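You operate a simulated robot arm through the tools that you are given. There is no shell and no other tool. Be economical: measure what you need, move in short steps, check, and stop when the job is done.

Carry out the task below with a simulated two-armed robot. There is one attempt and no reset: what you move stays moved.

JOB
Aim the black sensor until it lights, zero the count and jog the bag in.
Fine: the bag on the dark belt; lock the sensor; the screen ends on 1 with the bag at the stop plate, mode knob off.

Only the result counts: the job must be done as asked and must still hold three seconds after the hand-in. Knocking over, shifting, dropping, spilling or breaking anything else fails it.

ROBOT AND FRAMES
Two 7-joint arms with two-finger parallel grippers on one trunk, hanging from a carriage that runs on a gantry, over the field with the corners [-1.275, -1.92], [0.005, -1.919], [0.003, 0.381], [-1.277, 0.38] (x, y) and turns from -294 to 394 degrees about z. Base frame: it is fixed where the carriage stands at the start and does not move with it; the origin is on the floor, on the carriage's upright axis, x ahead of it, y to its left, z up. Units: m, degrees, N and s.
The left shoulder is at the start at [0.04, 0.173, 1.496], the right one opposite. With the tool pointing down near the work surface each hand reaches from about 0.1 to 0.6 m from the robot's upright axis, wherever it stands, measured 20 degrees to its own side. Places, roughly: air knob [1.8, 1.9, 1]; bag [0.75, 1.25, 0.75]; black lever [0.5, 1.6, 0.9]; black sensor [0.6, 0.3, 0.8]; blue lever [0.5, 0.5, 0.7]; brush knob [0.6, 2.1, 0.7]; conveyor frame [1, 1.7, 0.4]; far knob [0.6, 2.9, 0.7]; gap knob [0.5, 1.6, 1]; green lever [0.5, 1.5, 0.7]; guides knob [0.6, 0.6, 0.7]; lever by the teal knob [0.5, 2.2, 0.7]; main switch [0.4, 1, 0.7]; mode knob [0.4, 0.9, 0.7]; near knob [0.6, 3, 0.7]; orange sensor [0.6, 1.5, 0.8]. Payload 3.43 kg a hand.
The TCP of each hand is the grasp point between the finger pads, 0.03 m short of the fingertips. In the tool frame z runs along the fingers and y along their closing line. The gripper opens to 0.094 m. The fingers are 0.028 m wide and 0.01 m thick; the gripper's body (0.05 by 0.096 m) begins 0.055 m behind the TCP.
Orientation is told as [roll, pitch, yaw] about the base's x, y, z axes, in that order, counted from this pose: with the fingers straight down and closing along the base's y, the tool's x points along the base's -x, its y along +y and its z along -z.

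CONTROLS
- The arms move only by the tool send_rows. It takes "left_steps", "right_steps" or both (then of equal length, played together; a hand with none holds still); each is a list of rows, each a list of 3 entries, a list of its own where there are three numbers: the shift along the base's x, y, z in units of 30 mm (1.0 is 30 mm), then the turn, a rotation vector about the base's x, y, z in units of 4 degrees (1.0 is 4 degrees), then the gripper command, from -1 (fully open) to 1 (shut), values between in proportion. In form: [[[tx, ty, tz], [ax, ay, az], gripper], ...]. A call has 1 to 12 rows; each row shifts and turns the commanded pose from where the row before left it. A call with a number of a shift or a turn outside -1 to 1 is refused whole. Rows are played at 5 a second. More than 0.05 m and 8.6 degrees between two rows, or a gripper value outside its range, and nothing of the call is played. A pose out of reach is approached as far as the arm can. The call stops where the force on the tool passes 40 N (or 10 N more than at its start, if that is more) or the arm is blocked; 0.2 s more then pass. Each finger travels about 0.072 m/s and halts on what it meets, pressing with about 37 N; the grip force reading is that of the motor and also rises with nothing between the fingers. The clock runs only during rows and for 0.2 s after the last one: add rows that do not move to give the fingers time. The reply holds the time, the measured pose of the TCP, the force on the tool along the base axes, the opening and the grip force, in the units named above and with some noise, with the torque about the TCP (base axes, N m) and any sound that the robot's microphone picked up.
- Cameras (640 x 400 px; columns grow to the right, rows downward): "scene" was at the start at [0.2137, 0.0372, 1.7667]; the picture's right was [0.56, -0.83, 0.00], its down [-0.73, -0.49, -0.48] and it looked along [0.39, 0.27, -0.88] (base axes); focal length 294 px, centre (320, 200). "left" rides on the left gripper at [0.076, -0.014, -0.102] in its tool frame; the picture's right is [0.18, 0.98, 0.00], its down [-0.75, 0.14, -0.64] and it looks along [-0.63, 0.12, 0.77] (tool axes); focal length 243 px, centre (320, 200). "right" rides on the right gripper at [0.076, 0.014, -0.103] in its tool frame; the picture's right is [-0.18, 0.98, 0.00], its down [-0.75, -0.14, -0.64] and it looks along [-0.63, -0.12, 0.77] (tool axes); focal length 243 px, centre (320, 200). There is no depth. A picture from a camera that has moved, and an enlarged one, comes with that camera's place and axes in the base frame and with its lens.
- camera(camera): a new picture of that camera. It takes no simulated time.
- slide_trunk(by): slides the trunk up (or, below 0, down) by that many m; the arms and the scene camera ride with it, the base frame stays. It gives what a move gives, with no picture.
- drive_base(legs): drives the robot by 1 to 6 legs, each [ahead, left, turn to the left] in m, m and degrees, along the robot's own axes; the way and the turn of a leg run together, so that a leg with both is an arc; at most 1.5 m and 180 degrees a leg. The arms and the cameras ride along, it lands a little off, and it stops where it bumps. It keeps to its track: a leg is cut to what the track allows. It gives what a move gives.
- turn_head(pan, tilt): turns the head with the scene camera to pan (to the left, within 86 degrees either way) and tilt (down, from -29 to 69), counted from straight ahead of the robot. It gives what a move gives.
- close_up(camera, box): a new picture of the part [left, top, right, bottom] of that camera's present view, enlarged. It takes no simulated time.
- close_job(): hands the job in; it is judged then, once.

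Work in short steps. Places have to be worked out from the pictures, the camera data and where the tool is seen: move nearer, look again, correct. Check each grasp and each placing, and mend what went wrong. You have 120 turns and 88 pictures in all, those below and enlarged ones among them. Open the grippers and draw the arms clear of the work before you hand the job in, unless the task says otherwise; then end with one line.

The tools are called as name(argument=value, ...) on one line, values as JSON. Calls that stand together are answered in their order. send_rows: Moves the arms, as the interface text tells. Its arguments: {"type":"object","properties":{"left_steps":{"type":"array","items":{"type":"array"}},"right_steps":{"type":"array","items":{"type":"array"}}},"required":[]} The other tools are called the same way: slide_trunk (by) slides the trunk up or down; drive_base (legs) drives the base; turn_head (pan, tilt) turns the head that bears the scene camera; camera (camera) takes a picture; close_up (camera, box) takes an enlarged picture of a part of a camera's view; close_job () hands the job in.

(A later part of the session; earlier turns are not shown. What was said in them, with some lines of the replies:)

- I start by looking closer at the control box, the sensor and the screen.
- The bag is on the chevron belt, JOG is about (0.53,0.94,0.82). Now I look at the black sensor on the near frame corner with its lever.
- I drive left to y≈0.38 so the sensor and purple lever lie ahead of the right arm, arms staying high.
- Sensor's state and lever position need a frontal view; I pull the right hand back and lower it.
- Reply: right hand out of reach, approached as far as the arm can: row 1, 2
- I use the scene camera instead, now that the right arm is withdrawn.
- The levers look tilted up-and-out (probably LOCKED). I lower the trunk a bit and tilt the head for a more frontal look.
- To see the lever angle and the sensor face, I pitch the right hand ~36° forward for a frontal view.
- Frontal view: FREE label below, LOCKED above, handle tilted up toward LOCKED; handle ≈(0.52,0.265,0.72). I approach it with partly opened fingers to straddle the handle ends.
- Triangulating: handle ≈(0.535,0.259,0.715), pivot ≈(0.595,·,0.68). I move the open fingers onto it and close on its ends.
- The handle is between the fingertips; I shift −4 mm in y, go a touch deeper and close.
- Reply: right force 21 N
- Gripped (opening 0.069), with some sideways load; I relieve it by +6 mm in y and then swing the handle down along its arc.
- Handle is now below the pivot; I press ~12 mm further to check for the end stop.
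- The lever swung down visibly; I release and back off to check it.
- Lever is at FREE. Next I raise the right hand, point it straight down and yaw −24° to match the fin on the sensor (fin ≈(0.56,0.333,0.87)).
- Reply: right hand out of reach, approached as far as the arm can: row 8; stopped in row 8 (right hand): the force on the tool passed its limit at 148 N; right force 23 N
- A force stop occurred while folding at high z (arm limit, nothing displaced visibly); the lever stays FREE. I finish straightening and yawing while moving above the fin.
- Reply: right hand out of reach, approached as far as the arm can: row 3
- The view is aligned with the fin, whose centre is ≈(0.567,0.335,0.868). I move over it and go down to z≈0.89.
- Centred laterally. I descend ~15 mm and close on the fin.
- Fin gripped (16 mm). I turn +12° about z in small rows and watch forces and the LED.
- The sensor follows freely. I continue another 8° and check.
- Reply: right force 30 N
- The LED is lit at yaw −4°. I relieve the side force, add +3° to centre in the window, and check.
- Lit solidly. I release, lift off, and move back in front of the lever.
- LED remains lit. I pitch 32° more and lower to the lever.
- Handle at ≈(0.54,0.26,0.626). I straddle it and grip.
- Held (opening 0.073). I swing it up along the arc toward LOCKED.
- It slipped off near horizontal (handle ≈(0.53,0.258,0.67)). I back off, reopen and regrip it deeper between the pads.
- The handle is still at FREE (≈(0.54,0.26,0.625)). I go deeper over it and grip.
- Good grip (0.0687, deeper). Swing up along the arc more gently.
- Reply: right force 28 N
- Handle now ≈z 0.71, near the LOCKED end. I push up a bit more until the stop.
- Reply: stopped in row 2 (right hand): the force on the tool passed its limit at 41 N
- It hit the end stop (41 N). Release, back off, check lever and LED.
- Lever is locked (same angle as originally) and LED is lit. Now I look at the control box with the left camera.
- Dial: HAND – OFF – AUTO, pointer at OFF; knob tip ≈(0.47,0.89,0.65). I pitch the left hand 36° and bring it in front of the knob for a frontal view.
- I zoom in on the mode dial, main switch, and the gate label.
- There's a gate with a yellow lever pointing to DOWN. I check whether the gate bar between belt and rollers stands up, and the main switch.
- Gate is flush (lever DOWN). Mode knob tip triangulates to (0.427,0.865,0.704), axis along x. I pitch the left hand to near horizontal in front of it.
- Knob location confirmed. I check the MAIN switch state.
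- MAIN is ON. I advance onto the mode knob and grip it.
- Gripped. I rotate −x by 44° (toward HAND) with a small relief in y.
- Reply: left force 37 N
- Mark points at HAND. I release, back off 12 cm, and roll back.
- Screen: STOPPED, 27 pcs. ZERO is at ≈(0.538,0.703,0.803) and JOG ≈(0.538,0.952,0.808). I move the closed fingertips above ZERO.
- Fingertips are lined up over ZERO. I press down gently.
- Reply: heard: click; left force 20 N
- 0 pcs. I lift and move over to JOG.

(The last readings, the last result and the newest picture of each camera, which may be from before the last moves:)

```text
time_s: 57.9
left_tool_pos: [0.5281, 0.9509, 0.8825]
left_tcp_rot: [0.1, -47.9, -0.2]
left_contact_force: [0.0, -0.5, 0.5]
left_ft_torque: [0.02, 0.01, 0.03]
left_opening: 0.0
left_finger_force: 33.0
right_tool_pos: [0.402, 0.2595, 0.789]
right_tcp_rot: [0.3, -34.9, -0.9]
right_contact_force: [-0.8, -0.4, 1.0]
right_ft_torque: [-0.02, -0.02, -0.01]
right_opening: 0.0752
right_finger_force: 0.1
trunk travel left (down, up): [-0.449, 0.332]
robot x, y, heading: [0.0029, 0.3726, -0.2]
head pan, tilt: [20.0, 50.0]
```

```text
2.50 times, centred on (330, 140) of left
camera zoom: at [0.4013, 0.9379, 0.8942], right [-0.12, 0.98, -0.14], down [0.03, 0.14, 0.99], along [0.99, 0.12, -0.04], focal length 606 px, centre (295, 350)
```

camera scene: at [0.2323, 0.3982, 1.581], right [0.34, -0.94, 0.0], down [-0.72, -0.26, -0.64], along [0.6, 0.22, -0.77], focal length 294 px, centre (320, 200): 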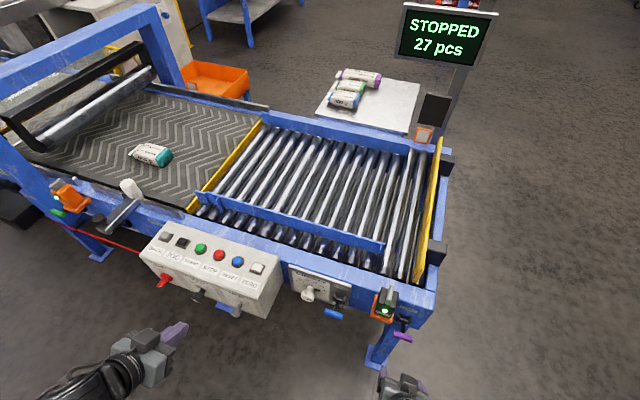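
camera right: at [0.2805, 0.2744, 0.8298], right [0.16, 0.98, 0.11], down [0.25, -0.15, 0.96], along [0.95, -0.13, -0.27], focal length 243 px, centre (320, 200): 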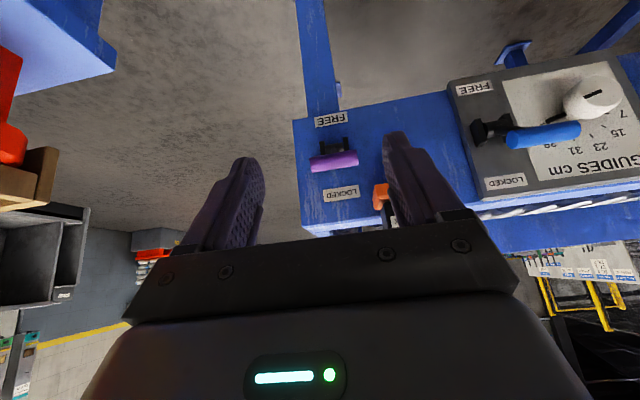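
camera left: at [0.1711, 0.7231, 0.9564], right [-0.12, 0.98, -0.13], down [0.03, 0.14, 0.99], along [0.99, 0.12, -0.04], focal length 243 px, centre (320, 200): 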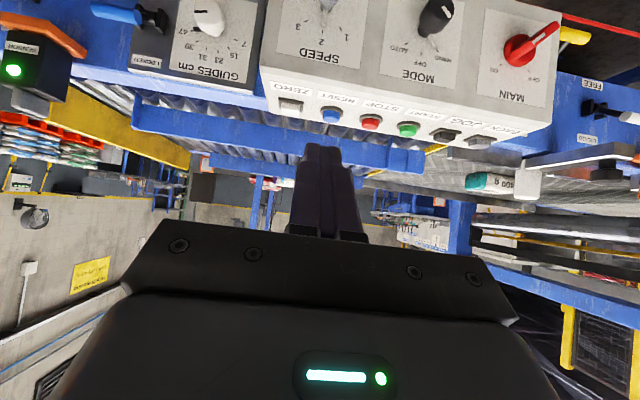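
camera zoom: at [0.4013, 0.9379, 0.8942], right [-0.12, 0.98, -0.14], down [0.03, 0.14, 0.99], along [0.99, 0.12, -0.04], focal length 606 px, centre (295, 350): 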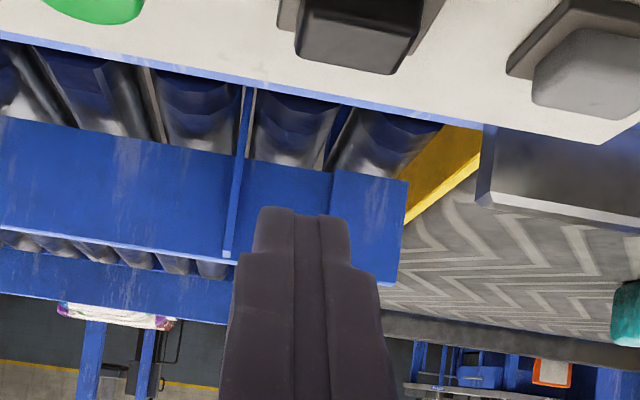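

JOG is at ≈(0.545,0.960). I correct and press, holding for about a second, then look at the bag.

send_rows(left_steps=[[[0.13, 0.3, -0.6], [0, 0, 0], 1], [[0, 0, -0.5], [0, 0, 0], 1], [[0, 0, -0.3], [0, 0, 0], 1], [[0, 0, -0.2], [0, 0, 0], 1], [[0, 0, 0], [0, 0, 0], 1], [[0, 0, 0], [0, 0, 0], 1], [[0, 0, 0], [0, 0, 0], 1]])

camera(camera="scene")

```text
time_s: 59.5
left_tool_pos: [0.5338, 0.9628, 0.8369]
left_tcp_rot: [0.3, -48.1, -0.4]
left_contact_force: [-3.7, -3.6, 21.6]
left_ft_torque: [-0.09, -0.14, -0.04]
left_opening: 0.0
left_finger_force: 33.1
right_tool_pos: [0.4029, 0.2605, 0.79]
right_tcp_rot: [0.4, -35.0, -0.9]
right_contact_force: [0.7, 0.5, 0.4]
right_ft_torque: [-0.01, 0.02, -0.01]
right_opening: 0.0753
right_finger_force: 0.1
trunk travel left (down, up): [-0.449, 0.332]
robot x, y, heading: [-0.0047, 0.3732, -0.6]
head pan, tilt: [20.0, 50.0]
heard: click
```

```text
22 pictures are left
camera scene: at [0.2328, 0.3988, 1.5813], right [0.34, -0.94, 0.0], down [-0.72, -0.26, -0.64], along [0.61, 0.22, -0.77], focal length 294 px, centre (320, 200)
```

scene: 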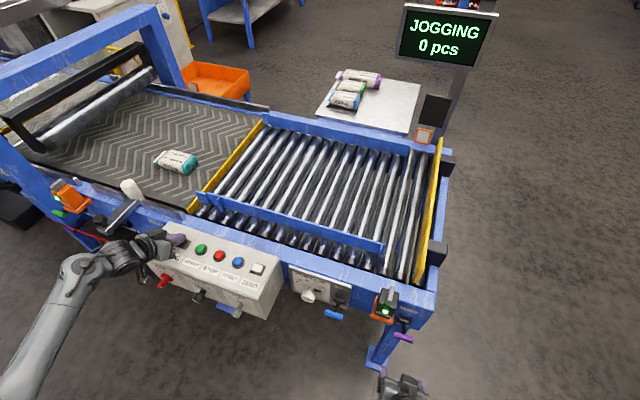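

JOGGING; the bag advances ~0.1 m/s. I hold for 2.4 s more.

send_rows(left_steps=[[[0, 0, 0], [0, 0, 0], 1], [[0, 0, 0], [0, 0, 0], 1], [[0, 0, 0], [0, 0, 0], 1], [[0, 0, 0], [0, 0, 0], 1], [[0, 0, 0], [0, 0, 0], 1], [[0, 0, 0], [0, 0, 0], 1], [[0, 0, 0], [0, 0, 0], 1], [[0, 0, 0], [0, 0, 0], 1], [[0, 0, 0], [0, 0, 0], 1], [[0, 0, 0], [0, 0, 0], 1], [[0, 0, 0], [0, 0, 0], 1], [[0, 0, 0], [0, 0, 0], 1]])

camera(camera="scene")

```text
time_s: 62.1
left_tool_pos: [0.5336, 0.9619, 0.8353]
left_tcp_rot: [0.3, -48.1, -0.3]
left_contact_force: [-2.3, -3.3, 26.3]
left_ft_torque: [-0.09, -0.28, -0.08]
left_opening: 0.0
left_finger_force: 33.5
right_tool_pos: [0.4045, 0.2625, 0.7896]
right_tcp_rot: [0.4, -35.1, -0.9]
right_contact_force: [-0.1, -0.6, -0.3]
right_ft_torque: [0.07, 0.01, -0.01]
right_opening: 0.0752
right_finger_force: 0.0
trunk travel left (down, up): [-0.449, 0.332]
robot x, y, heading: [0.0013, 0.3726, -0.3]
head pan, tilt: [20.0, 50.0]
```

```text
21 pictures are left
camera scene: at [0.2331, 0.399, 1.5814], right [0.34, -0.94, 0.0], down [-0.72, -0.26, -0.64], along [0.61, 0.22, -0.77], focal length 294 px, centre (320, 200)
```

scene: 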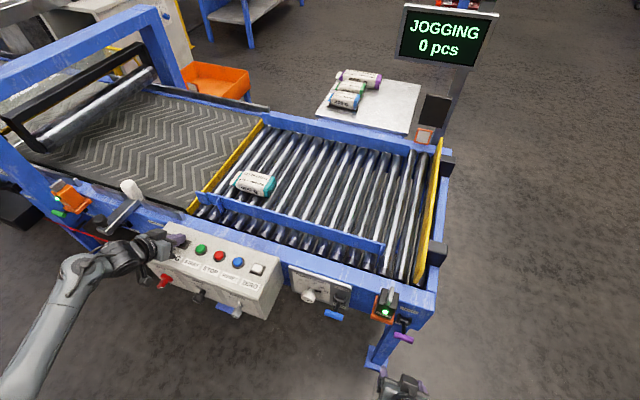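

The bag is past the gate onto the rollers. I hold on another 2.4 s.

send_rows(left_steps=[[[0, 0, 0], [0, 0, 0], 1], [[0, 0, 0], [0, 0, 0], 1], [[0, 0, 0], [0, 0, 0], 1], [[0, 0, 0], [0, 0, 0], 1], [[0, 0, 0], [0, 0, 0], 1], [[0, 0, 0], [0, 0, 0], 1], [[0, 0, 0], [0, 0, 0], 1], [[0, 0, 0], [0, 0, 0], 1], [[0, 0, 0], [0, 0, 0], 1], [[0, 0, 0], [0, 0, 0], 1], [[0, 0, 0], [0, 0, 0], 1], [[0, 0, 0], [0, 0, 0], 1]])

camera(camera="scene")

```text
time_s: 64.7
left_tool_pos: [0.5341, 0.9627, 0.8354]
left_tcp_rot: [0.3, -48.2, -0.3]
left_contact_force: [-1.2, -3.5, 25.4]
left_ft_torque: [-0.1, -0.29, -0.08]
left_opening: 0.0001
left_finger_force: 32.7
right_tool_pos: [0.4042, 0.2607, 0.7903]
right_tcp_rot: [0.3, -35.1, -0.9]
right_contact_force: [0.5, 0.2, -0.8]
right_ft_torque: [0.02, 0.04, 0.0]
right_opening: 0.0751
right_finger_force: 0.2
trunk travel left (down, up): [-0.449, 0.332]
robot x, y, heading: [-0.0008, 0.3735, -0.1]
head pan, tilt: [20.0, 50.0]
```

```text
20 pictures are left
camera scene: at [0.2332, 0.3991, 1.5814], right [0.34, -0.94, 0.0], down [-0.72, -0.26, -0.64], along [0.61, 0.22, -0.77], focal length 294 px, centre (320, 200)
```

scene: 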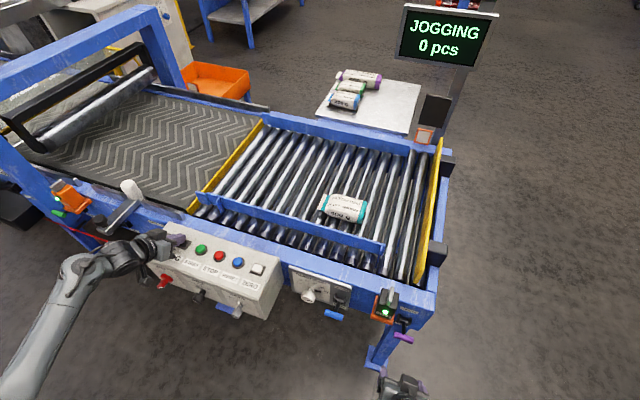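

About 2 s more to the stop; hold 8 rows.

send_rows(left_steps=[[[0, 0, 0], [0, 0, 0], 1], [[0, 0, 0], [0, 0, 0], 1], [[0, 0, 0], [0, 0, 0], 1], [[0, 0, 0], [0, 0, 0], 1], [[0, 0, 0], [0, 0, 0], 1], [[0, 0, 0], [0, 0, 0], 1], [[0, 0, 0], [0, 0, 0], 1], [[0, 0, 0], [0, 0, 0], 1]])

camera(camera="scene")

```text
time_s: 66.5
left_tool_pos: [0.5344, 0.9622, 0.8358]
left_tcp_rot: [0.4, -48.2, -0.4]
left_contact_force: [-1.7, -3.8, 25.1]
left_ft_torque: [-0.1, -0.24, -0.06]
left_opening: 0.0
left_finger_force: 32.8
right_tool_pos: [0.4044, 0.261, 0.7911]
right_tcp_rot: [0.3, -35.0, -0.9]
right_contact_force: [-0.3, 0.2, -0.3]
right_ft_torque: [-0.02, -0.02, -0.02]
right_opening: 0.0751
right_finger_force: 0.0
trunk travel left (down, up): [-0.449, 0.332]
robot x, y, heading: [-0.0008, 0.3716, 0.0]
head pan, tilt: [20.0, 50.0]
```

```text
19 pictures are left
camera scene: at [0.2332, 0.3991, 1.5814], right [0.34, -0.94, 0.0], down [-0.72, -0.26, -0.64], along [0.61, 0.22, -0.77], focal length 294 px, centre (320, 200)
```

scene: 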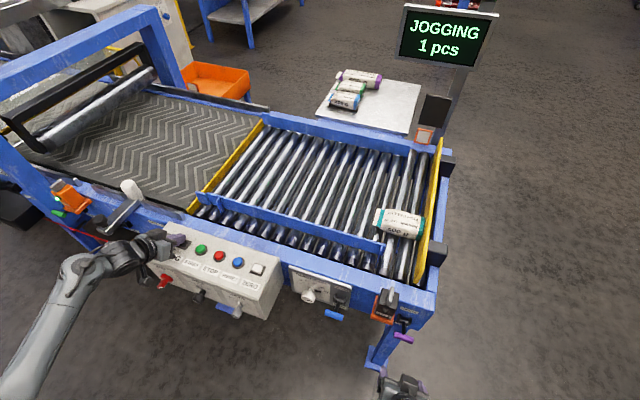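

Count 1. I zoom in on the bag and plate.

close_up(camera="scene", box=[350, 180, 470, 330])

```text
2.67 times, centred on (410, 255) of scene
camera zoom: at [0.2332, 0.3991, 1.5814], right [0.34, -0.94, 0.0], down [-0.72, -0.26, -0.64], along [0.61, 0.22, -0.77], focal length 785 px, centre (80, 53)
```

zoom: 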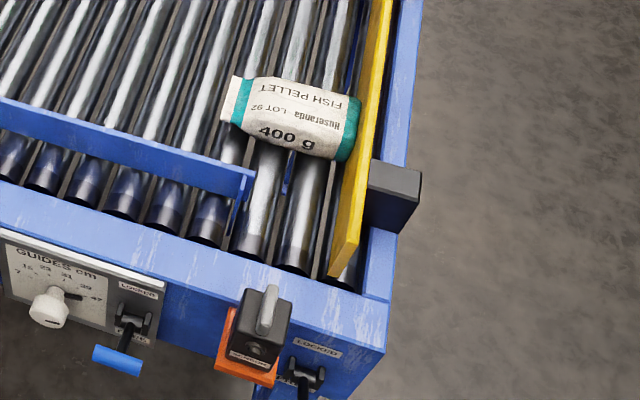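

The bag is practically at the plate; I hold 2 more rows to seat it, then lift off JOG.

send_rows(left_steps=[[[0, 0, 0], [0, 0, 0], 1], [[0, 0, 0], [0, 0, 0], 1], [[0, 0, 0.8], [0, 0, 0], 1], [[0, 0, 1], [0, 0, 0], 1], [[0, 0, 0.6], [0, 0, 0], 1]])

camera(camera="scene")

close_up(camera="scene", box=[350, 180, 470, 330])

```text
time_s: 67.7
left_tool_pos: [0.5305, 0.9592, 0.9032]
left_tcp_rot: [0.1, -47.9, -0.2]
left_contact_force: [-1.1, -0.4, 0.3]
left_ft_torque: [0.03, 0.03, 0.01]
left_opening: 0.0
left_finger_force: 33.0
right_tool_pos: [0.4033, 0.2592, 0.7899]
right_tcp_rot: [0.3, -34.9, -0.8]
right_contact_force: [0.0, 0.0, -1.0]
right_ft_torque: [-0.02, -0.03, 0.01]
right_opening: 0.0748
right_finger_force: 0.0
trunk travel left (down, up): [-0.449, 0.332]
robot x, y, heading: [0.0018, 0.3724, -0.3]
head pan, tilt: [20.0, 50.0]
```

```text
17 pictures are left
camera scene: at [0.2322, 0.3983, 1.5809], right [0.34, -0.94, 0.0], down [-0.72, -0.26, -0.64], along [0.6, 0.22, -0.77], focal length 294 px, centre (320, 200)
```

scene: 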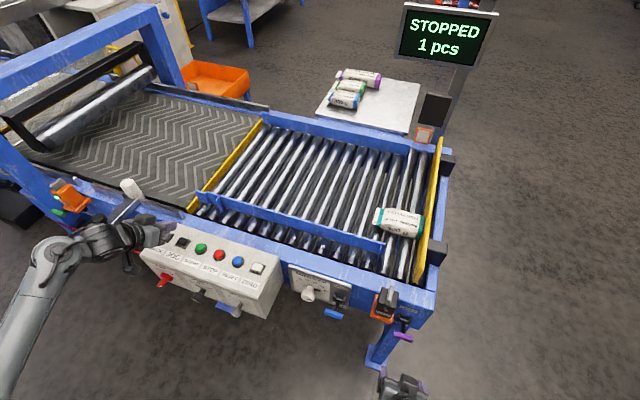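

```text
2.67 times, centred on (410, 255) of scene
camera zoom: at [0.2322, 0.3983, 1.5809], right [0.34, -0.94, 0.0], down [-0.72, -0.26, -0.64], along [0.6, 0.22, -0.77], focal length 785 px, centre (80, 53)
```

zoom: 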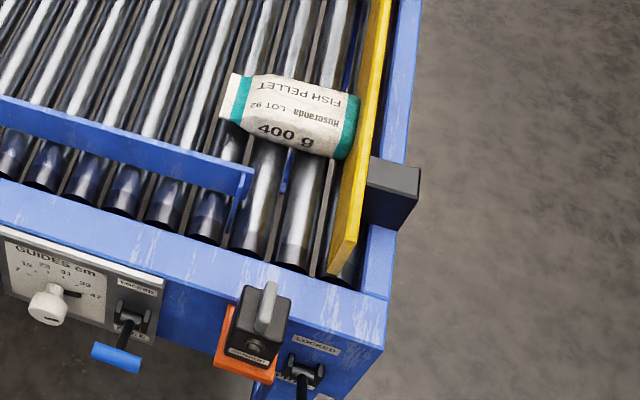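

Bag rests at the stop, screen STOPPED / 1 pcs. Now I return to the mode knob: back off first, then pitch down in front of it.

send_rows(left_steps=[[[-1, 0, 0.3], [0, 0, 0], 1], [[-1, 0, 0.2], [0, 0, 0], 1], [[-1, -0.3, 0], [0, 0, 0], 1], [[-1, -0.4, 0], [0, 0, 0], 1], [[-1, -0.4, 0], [0, 0, 0], 1], [[-1, -0.4, 0], [0, 0, 0], 1], [[-1, -0.4, 0], [0, 0, 0], 1], [[-1, -0.4, 0], [0, 0, 0], 1], [[0, -0.4, -0.5], [0, -1, 0], 0.3], [[0, -0.4, -0.7], [0, -1, 0], -0.3], [[0, 0, -0.7], [0, -1, 0], -0.3], [[0, 0, -0.7], [0, -1, 0], -0.3]])

send_rows(left_steps=[[[0, 0, -0.9], [0, -1, 0], -0.3], [[0, 0, -0.9], [0, -1, 0], -0.3], [[0, 0, -0.9], [0, -1, 0], -0.3], [[0, 0, -0.9], [0, -1, 0], -0.3], [[0, 0, -0.85], [0, -1, 0], -0.3], [[0, 0, 0], [-1, 0, 0], -0.3], [[0, 0, 0], [-1, 0, 0], -0.3], [[0, 0, 0], [-1, 0, 0], -0.3], [[0, 0, 0], [-1, 0, 0], -0.3], [[0, 0, 0], [-1, 0, 0], -0.3], [[0, 0, 0], [-1, 0, 0], -0.3], [[0, 0, 0], [-1, 0, 0], -0.3]])

send_rows(left_steps=[[[0, 0, 0], [-1, 0, 0], -0.3], [[0, 0, 0], [-1, 0, 0], -0.3], [[0, 0, 0], [-1, 0, 0], -0.3], [[0, 0, 0], [-1, 0, 0], -0.3]])

camera(camera="left")

```text
time_s: 70.3
left_tool_pos: [0.291, 0.8681, 0.8414]
left_tcp_rot: [0.3, -64.2, -0.4]
left_contact_force: [0.1, -0.2, 0.3]
left_ft_torque: [0.0, 0.01, 0.03]
left_opening: 0.0613
left_finger_force: 0.0
right_tool_pos: [0.4016, 0.2589, 0.79]
right_tcp_rot: [0.4, -34.9, -0.8]
right_contact_force: [0.8, -0.1, 0.3]
right_ft_torque: [0.0, 0.04, 0.02]
right_opening: 0.0752
right_finger_force: 0.0
trunk travel left (down, up): [-0.449, 0.332]
robot x, y, heading: [-0.0008, 0.3717, -0.4]
head pan, tilt: [20.0, 50.0]
```

```text
time_s: 72.9
left_tool_pos: [0.2933, 0.8667, 0.7088]
left_tcp_rot: [-78.9, -61.5, 77.3]
left_contact_force: [-0.3, -0.3, -0.2]
left_ft_torque: [0.0, 0.02, 0.0]
left_opening: 0.0612
left_finger_force: 0.0
right_tool_pos: [0.4027, 0.2606, 0.7896]
right_tcp_rot: [0.3, -34.9, -0.9]
right_contact_force: [0.5, 1.2, -0.1]
right_ft_torque: [-0.01, 0.0, 0.0]
right_opening: 0.075
right_finger_force: 0.0
trunk travel left (down, up): [-0.449, 0.332]
robot x, y, heading: [0.0014, 0.3749, -0.0]
head pan, tilt: [20.0, 50.0]
```

```text
time_s: 73.9
left_tool_pos: [0.2932, 0.8673, 0.7091]
left_tcp_rot: [-83.8, -45.7, 81.3]
left_contact_force: [1.5, -1.0, -0.2]
left_ft_torque: [0.0, 0.01, 0.03]
left_opening: 0.061
left_finger_force: 0.2
right_tool_pos: [0.4018, 0.2604, 0.7908]
right_tcp_rot: [0.3, -34.9, -0.9]
right_contact_force: [-0.1, 0.1, 0.7]
right_ft_torque: [-0.02, -0.01, 0.0]
right_opening: 0.0749
right_finger_force: 0.1
trunk travel left (down, up): [-0.449, 0.332]
robot x, y, heading: [-0.0059, 0.3707, 0.1]
head pan, tilt: [20.0, 50.0]
```

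```text
15 pictures are left
camera left: at [0.1831, 0.8129, 0.6718], right [-0.02, 0.58, -0.81], down [-0.56, 0.67, 0.49], along [0.83, 0.46, 0.31], focal length 243 px, centre (320, 200)
```

left: 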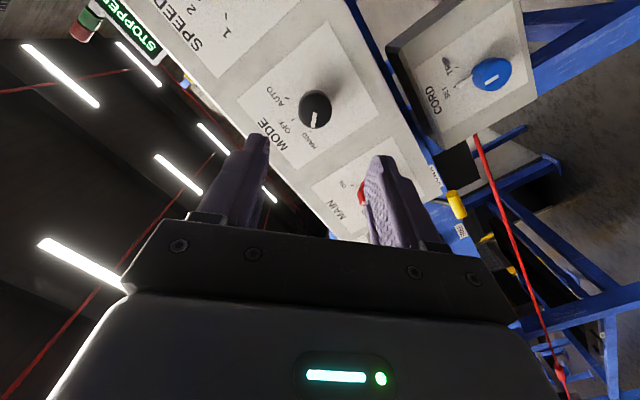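

Knob stands at HAND in line with the hand. I advance to the earlier grip spot and close.

send_rows(left_steps=[[[1, -0.22, -0.1], [0, 0, 0], -0.3], [[1, 0, 0], [0, 0, 0], -0.3], [[1, 0, 0], [0, 0, 0], -0.3], [[0.8, 0, 0], [0, 0, 0], -0.3], [[0.35, 0, 0], [0, 0, 0], -0.3], [[0, 0, 0], [0, 0, 0], 0.3], [[0, 0, 0], [0, 0, 0], 0.6], [[0, 0, 0], [0, 0, 0], 0.6]])

camera(camera="left")

```text
time_s: 75.7
left_tool_pos: [0.4179, 0.8625, 0.7066]
left_tcp_rot: [-84.0, -45.8, 81.5]
left_contact_force: [-4.6, -7.6, 14.5]
left_ft_torque: [-0.01, -0.23, -0.39]
left_opening: 0.0333
left_finger_force: 45.3
right_tool_pos: [0.4026, 0.2589, 0.7893]
right_tcp_rot: [0.3, -34.9, -0.9]
right_contact_force: [-0.2, -0.1, 0.9]
right_ft_torque: [0.01, 0.01, 0.01]
right_opening: 0.0751
right_finger_force: 0.0
trunk travel left (down, up): [-0.449, 0.332]
robot x, y, heading: [-0.0009, 0.3705, -0.2]
head pan, tilt: [20.0, 50.0]
```

```text
14 pictures are left
camera left: at [0.3072, 0.8074, 0.6701], right [-0.02, 0.58, -0.81], down [-0.56, 0.67, 0.49], along [0.83, 0.46, 0.32], focal length 243 px, centre (320, 200)
```

left: 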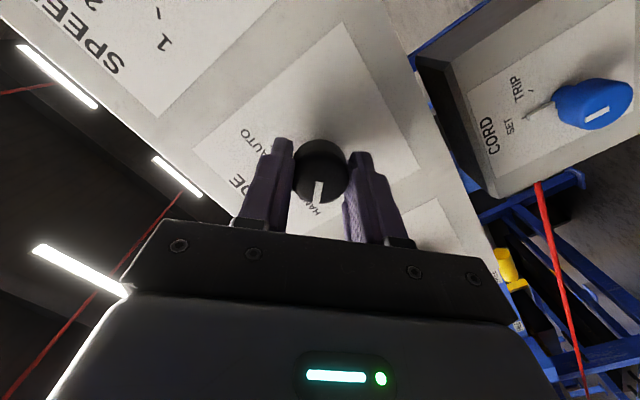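

Gripped. I turn it back +44° to OFF.

send_rows(left_steps=[[[0, 0, 0], [1, 0, 0], 0.6], [[0, 0, 0], [1, 0, 0], 0.6], [[0, 0, 0], [1, 0, 0], 0.6], [[0, 0, 0], [1, 0, 0], 0.6], [[0, 0, 0], [1, 0, 0], 0.6], [[0, 0, 0], [1, 0, 0], 0.6], [[0, 0, 0], [1, 0, 0], 0.6], [[0, 0, 0], [1, 0, 0], 0.6], [[0, 0, 0], [1, 0, 0], 0.6], [[0, 0, 0], [1, 0, 0], 0.6], [[0, 0, 0], [1, 0, 0], 0.6]])

camera(camera="left")

```text
time_s: 78.1
left_tool_pos: [0.4165, 0.862, 0.7089]
left_tcp_rot: [3.0, -84.3, -3.1]
left_contact_force: [-8.0, -6.0, 27.7]
left_ft_torque: [0.03, -1.03, -0.09]
left_opening: 0.0332
left_finger_force: 45.1
right_tool_pos: [0.402, 0.2605, 0.791]
right_tcp_rot: [0.3, -34.9, -0.9]
right_contact_force: [-0.3, 0.2, 0.0]
right_ft_torque: [0.01, -0.02, 0.0]
right_opening: 0.0752
right_finger_force: 0.1
trunk travel left (down, up): [-0.449, 0.332]
robot x, y, heading: [-0.0007, 0.3751, -0.2]
head pan, tilt: [20.0, 50.0]
```

```text
13 pictures are left
camera left: at [0.3075, 0.8485, 0.6416], right [-0.02, 0.98, -0.18], down [-0.56, 0.14, 0.81], along [0.83, 0.11, 0.55], focal length 243 px, centre (320, 200)
```

left: 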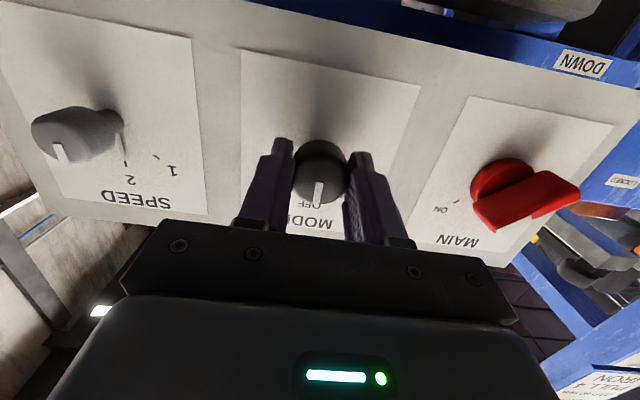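

Knob is at OFF. I release, back off, and check the dial, the screen and the bag.

send_rows(left_steps=[[[0, 0, 0], [0, 0, 0], 0], [[0, 0, 0], [0, 0, 0], -0.3], [[0, 0, 0], [0, 0, 0], -0.3], [[-1, 0, 0], [0, 0, 0], -0.3], [[-1, 0, 0], [0, 0, 0], -0.3], [[-1, 0, 0], [0, 0, 0], -0.3], [[-1, 0, 0], [0, 0, 0], -0.6], [[-1, 0, 0], [0, 0, 0], -1]], right_steps=[[[0, 0, 0], [0, 0, 0], -0.6], [[0, 0, 0], [0, 0, 0], -0.6], [[0, 0, 0], [0, 0, 0], -0.6], [[-0.5, 0, 0], [0, 0, 0], -0.6], [[-0.5, 0, 0], [0, 0, 0], -0.6], [[-0.5, 0, 0], [0, 0, 0], -0.6], [[-0.5, 0, 0], [0, 0, 0], -0.8], [[0, 0, 0], [0, 0, 0], -1]])

close_up(camera="left", box=[220, 60, 440, 200])

camera(camera="scene")

close_up(camera="scene", box=[340, 180, 470, 350])

```text
time_s: 79.9
left_tool_pos: [0.2645, 0.8597, 0.7039]
left_tcp_rot: [1.5, -84.0, -1.5]
left_contact_force: [-0.7, 0.8, 1.2]
left_ft_torque: [0.0, 0.04, -0.04]
left_opening: 0.0943
left_finger_force: 0.1
right_tool_pos: [0.3406, 0.2594, 0.7893]
right_tcp_rot: [0.3, -34.9, -0.9]
right_contact_force: [0.2, 0.7, 0.6]
right_ft_torque: [0.01, -0.02, 0.01]
right_opening: 0.0941
right_finger_force: 0.0
trunk travel left (down, up): [-0.449, 0.332]
robot x, y, heading: [0.0038, 0.3684, -0.2]
head pan, tilt: [20.0, 50.0]
```

```text
2.86 times, centred on (330, 130) of left
camera zoom: at [0.1557, 0.8471, 0.6379], right [-0.02, 0.98, -0.18], down [-0.56, 0.14, 0.82], along [0.83, 0.12, 0.55], focal length 693 px, centre (291, 400)
```

zoom: 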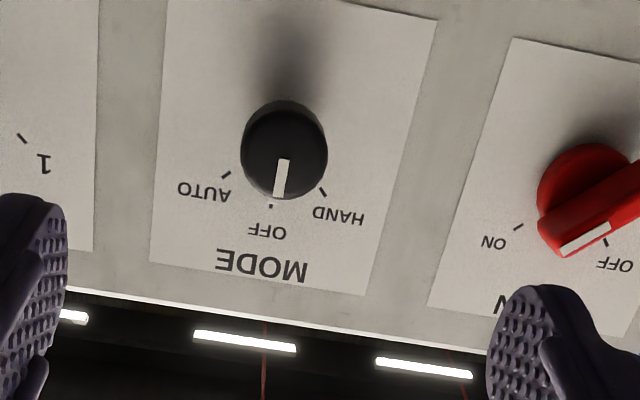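

```text
11 pictures are left
camera scene: at [0.232, 0.3983, 1.5809], right [0.34, -0.94, 0.0], down [-0.72, -0.26, -0.64], along [0.6, 0.22, -0.77], focal length 294 px, centre (320, 200)
```

scene: 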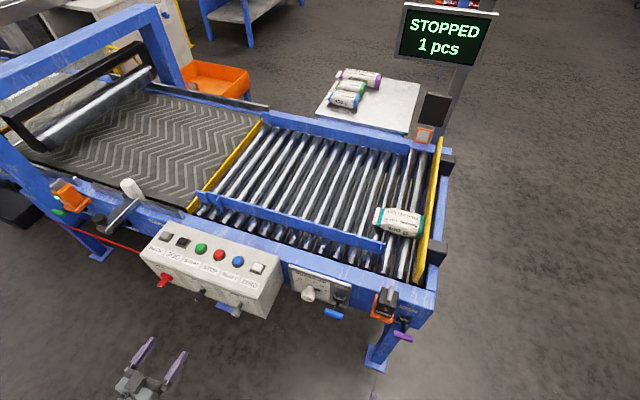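

```text
2.35 times, centred on (405, 265) of scene
camera zoom: at [0.232, 0.3983, 1.5809], right [0.34, -0.94, 0.0], down [-0.72, -0.26, -0.64], along [0.6, 0.22, -0.77], focal length 693 px, centre (120, 47)
```

zoom: 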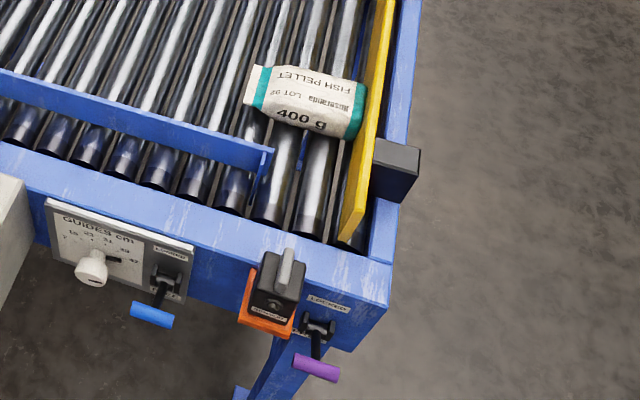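

Mode is OFF, the screen reads 1, the bag is at the stop plate, the sensor is locked (its LED is dark only because the bag blocks the beam), and both hands are open and clear. I hand in.

close_job()

```text
The job is handed in.
```

The job is handed in: the black sensor lit when aimed and is locked, the count was zeroed and now reads 1, the 400 g bag is at the stop plate, and the mode knob is off.
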